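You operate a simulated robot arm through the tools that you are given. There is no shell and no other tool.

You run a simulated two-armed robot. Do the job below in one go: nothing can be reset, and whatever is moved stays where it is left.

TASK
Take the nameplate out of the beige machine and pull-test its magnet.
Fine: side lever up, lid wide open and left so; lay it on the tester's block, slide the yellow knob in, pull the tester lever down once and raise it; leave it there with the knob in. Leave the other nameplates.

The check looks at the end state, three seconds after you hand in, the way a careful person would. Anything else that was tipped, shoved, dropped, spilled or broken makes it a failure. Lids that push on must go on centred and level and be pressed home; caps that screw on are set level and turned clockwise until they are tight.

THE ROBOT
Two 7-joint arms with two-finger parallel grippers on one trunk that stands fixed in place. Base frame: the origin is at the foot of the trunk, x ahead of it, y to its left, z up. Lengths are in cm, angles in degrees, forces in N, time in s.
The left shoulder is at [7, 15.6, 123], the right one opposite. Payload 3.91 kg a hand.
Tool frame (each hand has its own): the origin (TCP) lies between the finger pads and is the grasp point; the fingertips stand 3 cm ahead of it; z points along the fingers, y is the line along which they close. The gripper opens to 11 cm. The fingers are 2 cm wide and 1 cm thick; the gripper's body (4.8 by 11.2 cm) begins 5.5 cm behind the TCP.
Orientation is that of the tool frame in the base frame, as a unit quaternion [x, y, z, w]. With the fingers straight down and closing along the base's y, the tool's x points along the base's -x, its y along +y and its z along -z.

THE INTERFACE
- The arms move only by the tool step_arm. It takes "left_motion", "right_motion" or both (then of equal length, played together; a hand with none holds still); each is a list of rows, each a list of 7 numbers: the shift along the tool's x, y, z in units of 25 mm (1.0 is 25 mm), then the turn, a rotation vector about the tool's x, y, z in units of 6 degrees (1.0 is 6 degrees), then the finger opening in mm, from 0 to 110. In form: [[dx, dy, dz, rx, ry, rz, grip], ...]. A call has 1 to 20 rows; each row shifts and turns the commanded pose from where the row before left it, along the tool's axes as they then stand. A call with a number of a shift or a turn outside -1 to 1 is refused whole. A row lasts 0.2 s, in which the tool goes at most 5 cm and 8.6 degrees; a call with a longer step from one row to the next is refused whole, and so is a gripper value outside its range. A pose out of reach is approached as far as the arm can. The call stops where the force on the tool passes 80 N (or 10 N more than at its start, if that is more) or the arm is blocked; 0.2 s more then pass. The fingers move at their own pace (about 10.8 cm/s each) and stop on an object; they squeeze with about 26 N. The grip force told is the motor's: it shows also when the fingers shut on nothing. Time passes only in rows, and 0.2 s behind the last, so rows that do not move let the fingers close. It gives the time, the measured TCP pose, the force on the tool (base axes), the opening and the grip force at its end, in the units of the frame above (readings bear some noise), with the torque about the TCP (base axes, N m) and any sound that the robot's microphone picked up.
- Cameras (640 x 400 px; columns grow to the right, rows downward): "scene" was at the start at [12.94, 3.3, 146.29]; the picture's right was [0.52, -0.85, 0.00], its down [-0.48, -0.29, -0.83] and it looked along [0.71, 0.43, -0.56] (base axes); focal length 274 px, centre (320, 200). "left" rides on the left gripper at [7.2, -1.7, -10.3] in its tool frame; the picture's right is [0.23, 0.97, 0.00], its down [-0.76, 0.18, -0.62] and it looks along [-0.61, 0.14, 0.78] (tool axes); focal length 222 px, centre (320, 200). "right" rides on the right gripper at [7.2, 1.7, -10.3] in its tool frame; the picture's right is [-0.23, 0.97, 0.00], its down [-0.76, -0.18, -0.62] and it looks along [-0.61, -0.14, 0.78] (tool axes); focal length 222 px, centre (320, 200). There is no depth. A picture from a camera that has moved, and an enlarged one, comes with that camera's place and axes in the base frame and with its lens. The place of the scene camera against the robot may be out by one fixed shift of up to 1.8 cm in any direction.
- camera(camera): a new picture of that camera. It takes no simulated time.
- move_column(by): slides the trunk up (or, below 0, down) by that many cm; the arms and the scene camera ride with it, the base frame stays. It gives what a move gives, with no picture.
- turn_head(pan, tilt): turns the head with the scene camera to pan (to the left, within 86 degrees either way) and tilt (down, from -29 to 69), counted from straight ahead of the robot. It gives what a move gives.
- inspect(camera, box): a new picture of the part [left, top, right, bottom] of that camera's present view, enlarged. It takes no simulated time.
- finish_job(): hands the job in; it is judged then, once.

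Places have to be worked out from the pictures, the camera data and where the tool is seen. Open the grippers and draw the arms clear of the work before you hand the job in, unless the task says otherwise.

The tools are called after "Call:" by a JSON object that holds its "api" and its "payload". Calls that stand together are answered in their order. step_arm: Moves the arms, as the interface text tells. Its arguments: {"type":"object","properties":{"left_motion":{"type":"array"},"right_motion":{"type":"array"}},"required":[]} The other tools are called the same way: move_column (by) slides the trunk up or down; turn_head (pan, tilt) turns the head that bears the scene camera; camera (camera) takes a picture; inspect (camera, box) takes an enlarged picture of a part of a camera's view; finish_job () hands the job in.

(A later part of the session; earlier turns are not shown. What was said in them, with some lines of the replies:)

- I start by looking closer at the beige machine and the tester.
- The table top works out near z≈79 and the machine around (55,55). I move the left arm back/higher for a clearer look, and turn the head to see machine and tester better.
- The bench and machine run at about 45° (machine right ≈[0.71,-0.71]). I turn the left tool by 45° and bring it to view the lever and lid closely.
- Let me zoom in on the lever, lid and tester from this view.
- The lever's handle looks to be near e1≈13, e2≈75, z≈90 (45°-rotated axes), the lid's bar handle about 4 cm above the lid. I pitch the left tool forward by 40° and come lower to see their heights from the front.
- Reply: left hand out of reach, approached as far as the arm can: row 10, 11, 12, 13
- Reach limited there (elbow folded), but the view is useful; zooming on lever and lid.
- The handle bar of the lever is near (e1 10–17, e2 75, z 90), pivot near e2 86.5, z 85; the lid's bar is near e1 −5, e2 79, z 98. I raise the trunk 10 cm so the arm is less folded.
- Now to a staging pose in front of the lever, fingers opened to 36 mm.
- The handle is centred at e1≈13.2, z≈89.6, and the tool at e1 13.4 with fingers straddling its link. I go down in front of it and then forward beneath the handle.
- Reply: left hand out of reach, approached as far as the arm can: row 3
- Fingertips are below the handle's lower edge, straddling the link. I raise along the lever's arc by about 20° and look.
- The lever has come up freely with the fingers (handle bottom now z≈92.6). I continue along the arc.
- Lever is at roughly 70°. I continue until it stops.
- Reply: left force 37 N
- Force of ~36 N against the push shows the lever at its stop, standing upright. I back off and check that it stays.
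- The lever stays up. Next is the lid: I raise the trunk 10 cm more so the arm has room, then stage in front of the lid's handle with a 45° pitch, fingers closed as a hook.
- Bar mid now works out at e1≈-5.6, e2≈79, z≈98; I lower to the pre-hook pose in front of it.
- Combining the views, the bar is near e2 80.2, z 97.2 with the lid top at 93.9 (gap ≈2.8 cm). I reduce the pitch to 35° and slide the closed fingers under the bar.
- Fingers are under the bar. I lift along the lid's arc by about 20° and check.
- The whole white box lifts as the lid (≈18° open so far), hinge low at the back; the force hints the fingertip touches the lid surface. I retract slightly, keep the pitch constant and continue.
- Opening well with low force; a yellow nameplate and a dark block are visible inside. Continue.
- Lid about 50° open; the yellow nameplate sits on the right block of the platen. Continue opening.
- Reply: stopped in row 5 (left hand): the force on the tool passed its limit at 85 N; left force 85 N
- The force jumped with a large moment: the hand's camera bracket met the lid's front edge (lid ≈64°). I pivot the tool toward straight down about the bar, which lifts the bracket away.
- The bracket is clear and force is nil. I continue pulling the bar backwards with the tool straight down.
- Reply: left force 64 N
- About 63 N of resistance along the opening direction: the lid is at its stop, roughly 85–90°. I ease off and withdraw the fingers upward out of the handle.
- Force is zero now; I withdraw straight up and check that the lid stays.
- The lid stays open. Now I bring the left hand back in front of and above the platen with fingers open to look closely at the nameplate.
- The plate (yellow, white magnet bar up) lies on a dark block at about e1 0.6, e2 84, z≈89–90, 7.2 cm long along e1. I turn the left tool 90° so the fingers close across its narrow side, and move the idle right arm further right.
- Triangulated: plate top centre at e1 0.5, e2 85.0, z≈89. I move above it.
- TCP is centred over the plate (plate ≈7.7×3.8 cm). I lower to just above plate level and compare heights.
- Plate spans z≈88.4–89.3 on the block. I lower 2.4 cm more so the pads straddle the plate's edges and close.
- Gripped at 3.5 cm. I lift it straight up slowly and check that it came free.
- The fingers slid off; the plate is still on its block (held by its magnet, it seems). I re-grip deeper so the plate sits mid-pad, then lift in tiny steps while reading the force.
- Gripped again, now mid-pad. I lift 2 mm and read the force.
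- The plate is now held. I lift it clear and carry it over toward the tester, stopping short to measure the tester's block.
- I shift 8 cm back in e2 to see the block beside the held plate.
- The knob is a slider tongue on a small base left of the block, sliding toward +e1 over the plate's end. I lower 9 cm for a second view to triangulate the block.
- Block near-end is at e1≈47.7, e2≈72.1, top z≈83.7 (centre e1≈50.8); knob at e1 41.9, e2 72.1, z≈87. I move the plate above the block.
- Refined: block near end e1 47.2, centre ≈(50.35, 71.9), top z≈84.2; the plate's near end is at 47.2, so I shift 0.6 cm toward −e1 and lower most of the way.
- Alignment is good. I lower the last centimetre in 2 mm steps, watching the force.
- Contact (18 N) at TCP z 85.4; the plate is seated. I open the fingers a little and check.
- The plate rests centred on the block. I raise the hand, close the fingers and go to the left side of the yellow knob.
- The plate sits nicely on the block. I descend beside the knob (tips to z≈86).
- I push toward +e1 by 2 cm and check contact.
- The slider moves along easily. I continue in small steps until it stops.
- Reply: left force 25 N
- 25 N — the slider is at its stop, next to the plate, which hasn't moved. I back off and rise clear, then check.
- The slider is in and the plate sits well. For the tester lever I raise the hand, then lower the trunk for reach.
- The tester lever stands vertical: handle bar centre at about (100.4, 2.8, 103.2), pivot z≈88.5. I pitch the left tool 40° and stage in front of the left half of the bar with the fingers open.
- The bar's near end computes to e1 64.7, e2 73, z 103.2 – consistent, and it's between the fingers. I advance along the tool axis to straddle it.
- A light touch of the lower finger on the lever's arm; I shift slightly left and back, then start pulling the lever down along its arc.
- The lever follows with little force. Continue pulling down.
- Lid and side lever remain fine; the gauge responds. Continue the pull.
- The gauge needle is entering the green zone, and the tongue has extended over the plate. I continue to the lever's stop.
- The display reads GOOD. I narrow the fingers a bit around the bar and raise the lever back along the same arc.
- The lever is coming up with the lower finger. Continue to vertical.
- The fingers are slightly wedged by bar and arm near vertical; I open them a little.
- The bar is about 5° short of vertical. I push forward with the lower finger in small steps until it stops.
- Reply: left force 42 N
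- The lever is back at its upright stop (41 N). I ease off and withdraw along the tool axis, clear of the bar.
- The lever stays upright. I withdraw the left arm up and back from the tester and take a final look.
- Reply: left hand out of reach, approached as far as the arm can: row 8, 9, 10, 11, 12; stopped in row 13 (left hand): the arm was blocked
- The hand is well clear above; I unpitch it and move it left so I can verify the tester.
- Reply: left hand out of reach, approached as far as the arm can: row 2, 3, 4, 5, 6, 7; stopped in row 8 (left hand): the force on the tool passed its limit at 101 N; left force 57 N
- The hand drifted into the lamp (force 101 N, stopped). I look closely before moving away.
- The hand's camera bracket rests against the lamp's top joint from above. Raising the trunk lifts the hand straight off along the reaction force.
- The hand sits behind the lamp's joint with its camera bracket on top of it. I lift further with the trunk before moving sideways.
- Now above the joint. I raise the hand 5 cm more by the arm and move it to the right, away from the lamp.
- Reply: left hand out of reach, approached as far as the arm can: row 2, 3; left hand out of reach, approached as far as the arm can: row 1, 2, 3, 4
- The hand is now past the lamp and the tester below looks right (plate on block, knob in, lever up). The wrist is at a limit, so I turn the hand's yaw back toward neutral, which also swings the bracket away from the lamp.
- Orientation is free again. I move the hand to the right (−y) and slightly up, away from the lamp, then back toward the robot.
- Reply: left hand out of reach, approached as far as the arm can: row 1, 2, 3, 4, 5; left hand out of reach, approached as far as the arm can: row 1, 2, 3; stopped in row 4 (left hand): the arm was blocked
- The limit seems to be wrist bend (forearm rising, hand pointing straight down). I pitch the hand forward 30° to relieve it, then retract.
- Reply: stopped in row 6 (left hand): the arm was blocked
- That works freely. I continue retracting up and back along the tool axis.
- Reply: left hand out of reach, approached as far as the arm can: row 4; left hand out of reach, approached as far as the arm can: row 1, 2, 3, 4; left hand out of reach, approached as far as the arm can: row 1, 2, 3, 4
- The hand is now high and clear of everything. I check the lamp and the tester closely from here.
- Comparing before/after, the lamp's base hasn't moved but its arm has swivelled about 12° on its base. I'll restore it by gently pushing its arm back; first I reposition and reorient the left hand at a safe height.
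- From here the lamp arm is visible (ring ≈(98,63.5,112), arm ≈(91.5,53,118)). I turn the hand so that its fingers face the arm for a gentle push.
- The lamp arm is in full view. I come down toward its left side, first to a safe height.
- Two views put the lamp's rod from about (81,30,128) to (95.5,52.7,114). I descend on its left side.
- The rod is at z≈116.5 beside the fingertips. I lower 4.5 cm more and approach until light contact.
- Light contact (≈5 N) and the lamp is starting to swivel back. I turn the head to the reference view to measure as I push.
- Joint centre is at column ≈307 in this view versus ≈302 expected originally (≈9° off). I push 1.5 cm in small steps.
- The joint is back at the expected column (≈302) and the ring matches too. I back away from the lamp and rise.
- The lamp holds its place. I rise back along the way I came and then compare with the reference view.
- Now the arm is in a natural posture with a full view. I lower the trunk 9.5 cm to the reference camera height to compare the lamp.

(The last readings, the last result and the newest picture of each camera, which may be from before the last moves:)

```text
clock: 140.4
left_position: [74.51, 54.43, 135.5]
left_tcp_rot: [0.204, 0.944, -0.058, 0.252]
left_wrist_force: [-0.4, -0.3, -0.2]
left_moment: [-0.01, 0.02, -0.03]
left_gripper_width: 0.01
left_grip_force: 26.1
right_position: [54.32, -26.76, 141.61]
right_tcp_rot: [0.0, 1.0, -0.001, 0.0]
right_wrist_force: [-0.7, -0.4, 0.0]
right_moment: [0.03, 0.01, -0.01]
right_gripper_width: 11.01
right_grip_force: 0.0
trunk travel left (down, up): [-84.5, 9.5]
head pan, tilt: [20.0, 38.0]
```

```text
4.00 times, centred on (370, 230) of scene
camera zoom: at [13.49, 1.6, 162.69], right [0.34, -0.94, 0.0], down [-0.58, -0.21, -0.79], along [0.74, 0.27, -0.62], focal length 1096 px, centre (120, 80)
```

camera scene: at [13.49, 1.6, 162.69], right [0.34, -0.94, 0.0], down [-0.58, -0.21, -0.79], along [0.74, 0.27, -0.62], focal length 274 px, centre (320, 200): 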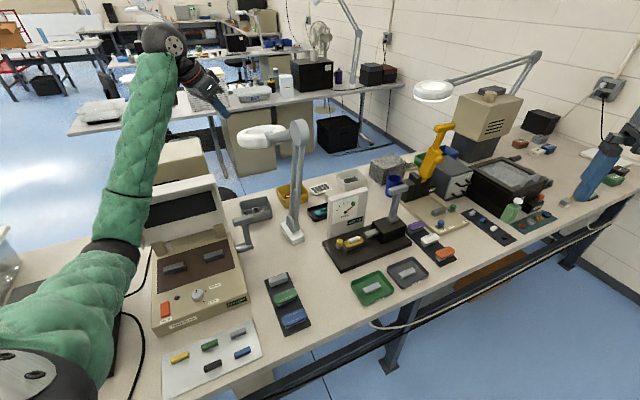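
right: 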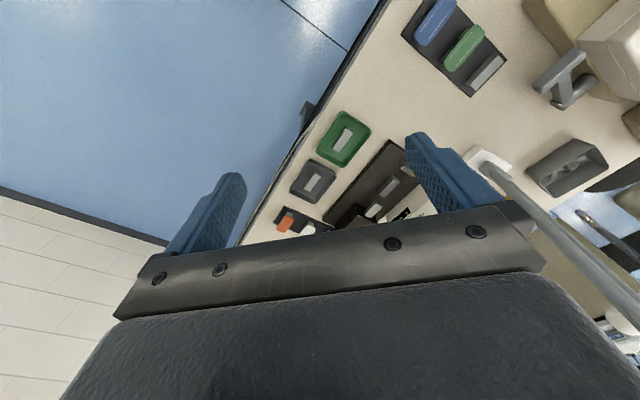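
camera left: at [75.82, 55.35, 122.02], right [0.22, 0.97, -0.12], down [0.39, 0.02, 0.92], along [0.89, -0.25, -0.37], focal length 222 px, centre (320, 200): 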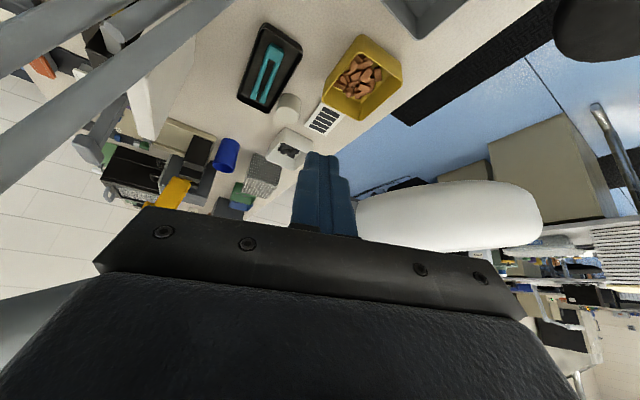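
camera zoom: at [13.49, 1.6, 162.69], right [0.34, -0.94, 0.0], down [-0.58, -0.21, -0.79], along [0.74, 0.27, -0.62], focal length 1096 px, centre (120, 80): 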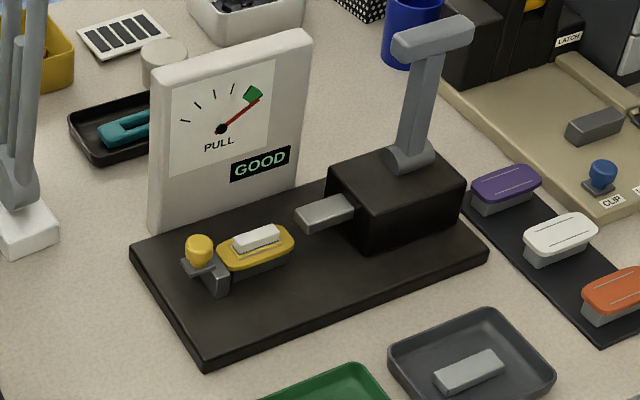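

The lamp now matches the reference view almost exactly, the tester shows GOOD with plate, knob and lever as wanted, and lid and side lever are fine. I open the left gripper and draw the hand back.

Call:
{"api": "step_arm", "payload": {"left_motion": [[0, 0, -0.5, 0, 0, 0, 60], [0.5, -0.35, -0.7, 0, 0, 0, 100], [0.5, -0.35, -0.7, 0, 0, 0, 110], [0.5, -0.35, -0.7, 0, 0, 0, 110], [0.5, -0.35, -0.7, 0, 0, 0, 110], [0, 0, 0, 0, 0, 0, 110]]}}

Call:
{"api": "turn_head", "payload": {"pan": 31.4, "tilt": 34}}

Call:
{"api": "camera", "payload": {"camera": "scene"}}

Call:
{"api": "inspect", "payload": {"camera": "scene", "box": [120, 130, 400, 330]}}

```text
clock: 141.8
left_position: [65.31, 54.73, 140.0]
left_tcp_rot: [0.204, 0.944, -0.058, 0.251]
left_wrist_force: [-0.8, 0.5, -0.6]
left_moment: [-0.01, 0.03, 0.02]
left_gripper_width: 11.0
left_grip_force: 0.1
right_position: [54.33, -26.77, 141.48]
right_tcp_rot: [0.0, 1.0, 0.0, 0.0]
right_wrist_force: [0.6, -0.3, 0.2]
right_moment: [0.0, 0.01, -0.02]
right_gripper_width: 11.01
right_grip_force: 0.0
trunk travel left (down, up): [-84.5, 9.5]
head pan, tilt: [20.0, 38.0]
```

```text
clock: 142.5
left_position: [65.33, 54.71, 140.04]
left_tcp_rot: [0.204, 0.944, -0.058, 0.252]
left_wrist_force: [0.0, 1.3, 0.3]
left_moment: [0.01, 0.01, 0.0]
left_gripper_width: 10.97
left_grip_force: 0.1
right_position: [54.42, -26.88, 141.41]
right_tcp_rot: [0.0, 1.0, 0.0, 0.0]
right_wrist_force: [0.3, 0.0, 0.3]
right_moment: [-0.01, 0.01, -0.03]
right_gripper_width: 10.99
right_grip_force: 0.1
trunk travel left (down, up): [-84.5, 9.5]
head pan, tilt: [31.4, 34.0]
```

```text
taken
camera scene: at [12.97, 3.27, 163.28], right [0.52, -0.85, 0.0], down [-0.48, -0.29, -0.83], along [0.71, 0.43, -0.56], focal length 274 px, centre (320, 200)
```

scene: 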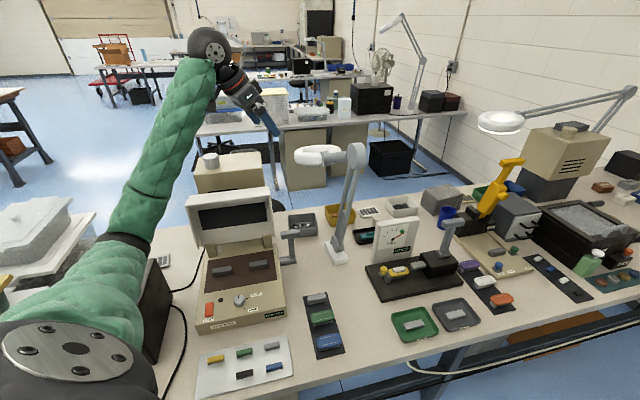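

```text
2.00 times, centred on (260, 230) of scene
camera zoom: at [12.97, 3.27, 163.28], right [0.52, -0.85, 0.0], down [-0.48, -0.29, -0.83], along [0.71, 0.43, -0.56], focal length 548 px, centre (440, 140)
```

zoom: 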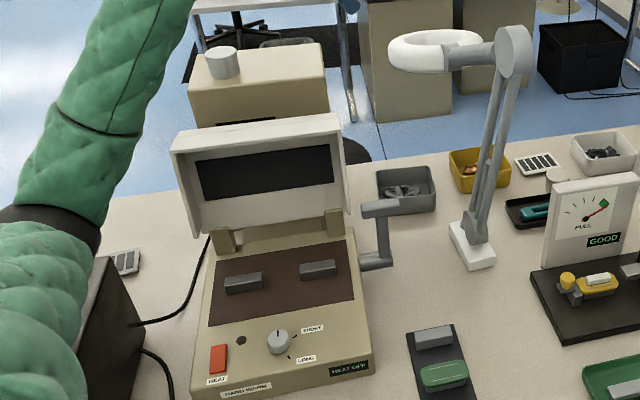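

Everything is as required: side lever up, lid wide open, plate on the tester's block with the knob in, tester lever raised (GOOD), other nameplates untouched, grippers open and arms clear. I hand the job in.

Call:
{"api": "finish_job", "payload": {}}

```text
The job is handed in.
```

The nameplate is out of the beige machine and pull-tested, and the tester reads GOOD. However, I bumped the lamp while drawing the left arm back.

- **Machine:** the side lever is up at its stop. The lid is open to its stop and left that way.
- **Tester:** the yellow nameplate lies on the tester's block with its white bar up, the way it lay in the machine. The yellow knob is slid in to its stop. I pulled the lever down until the display showed GOOD, then raised it to upright, but did not check whether it could go further down.
- **First grip:** my first attempt to lift the nameplate slipped off and it stayed on its block. The second grip, deeper on the plate, held.
- **Lamp:** the left hand hit the lamp and turned its arm roughly 10° on its base. I pushed it back until it matched an earlier picture from the same camera position to within about a pixel; the base did not move.
- **At hand-in:** the other nameplates were not touched. Both grippers were open and both arms were clear above the bench.
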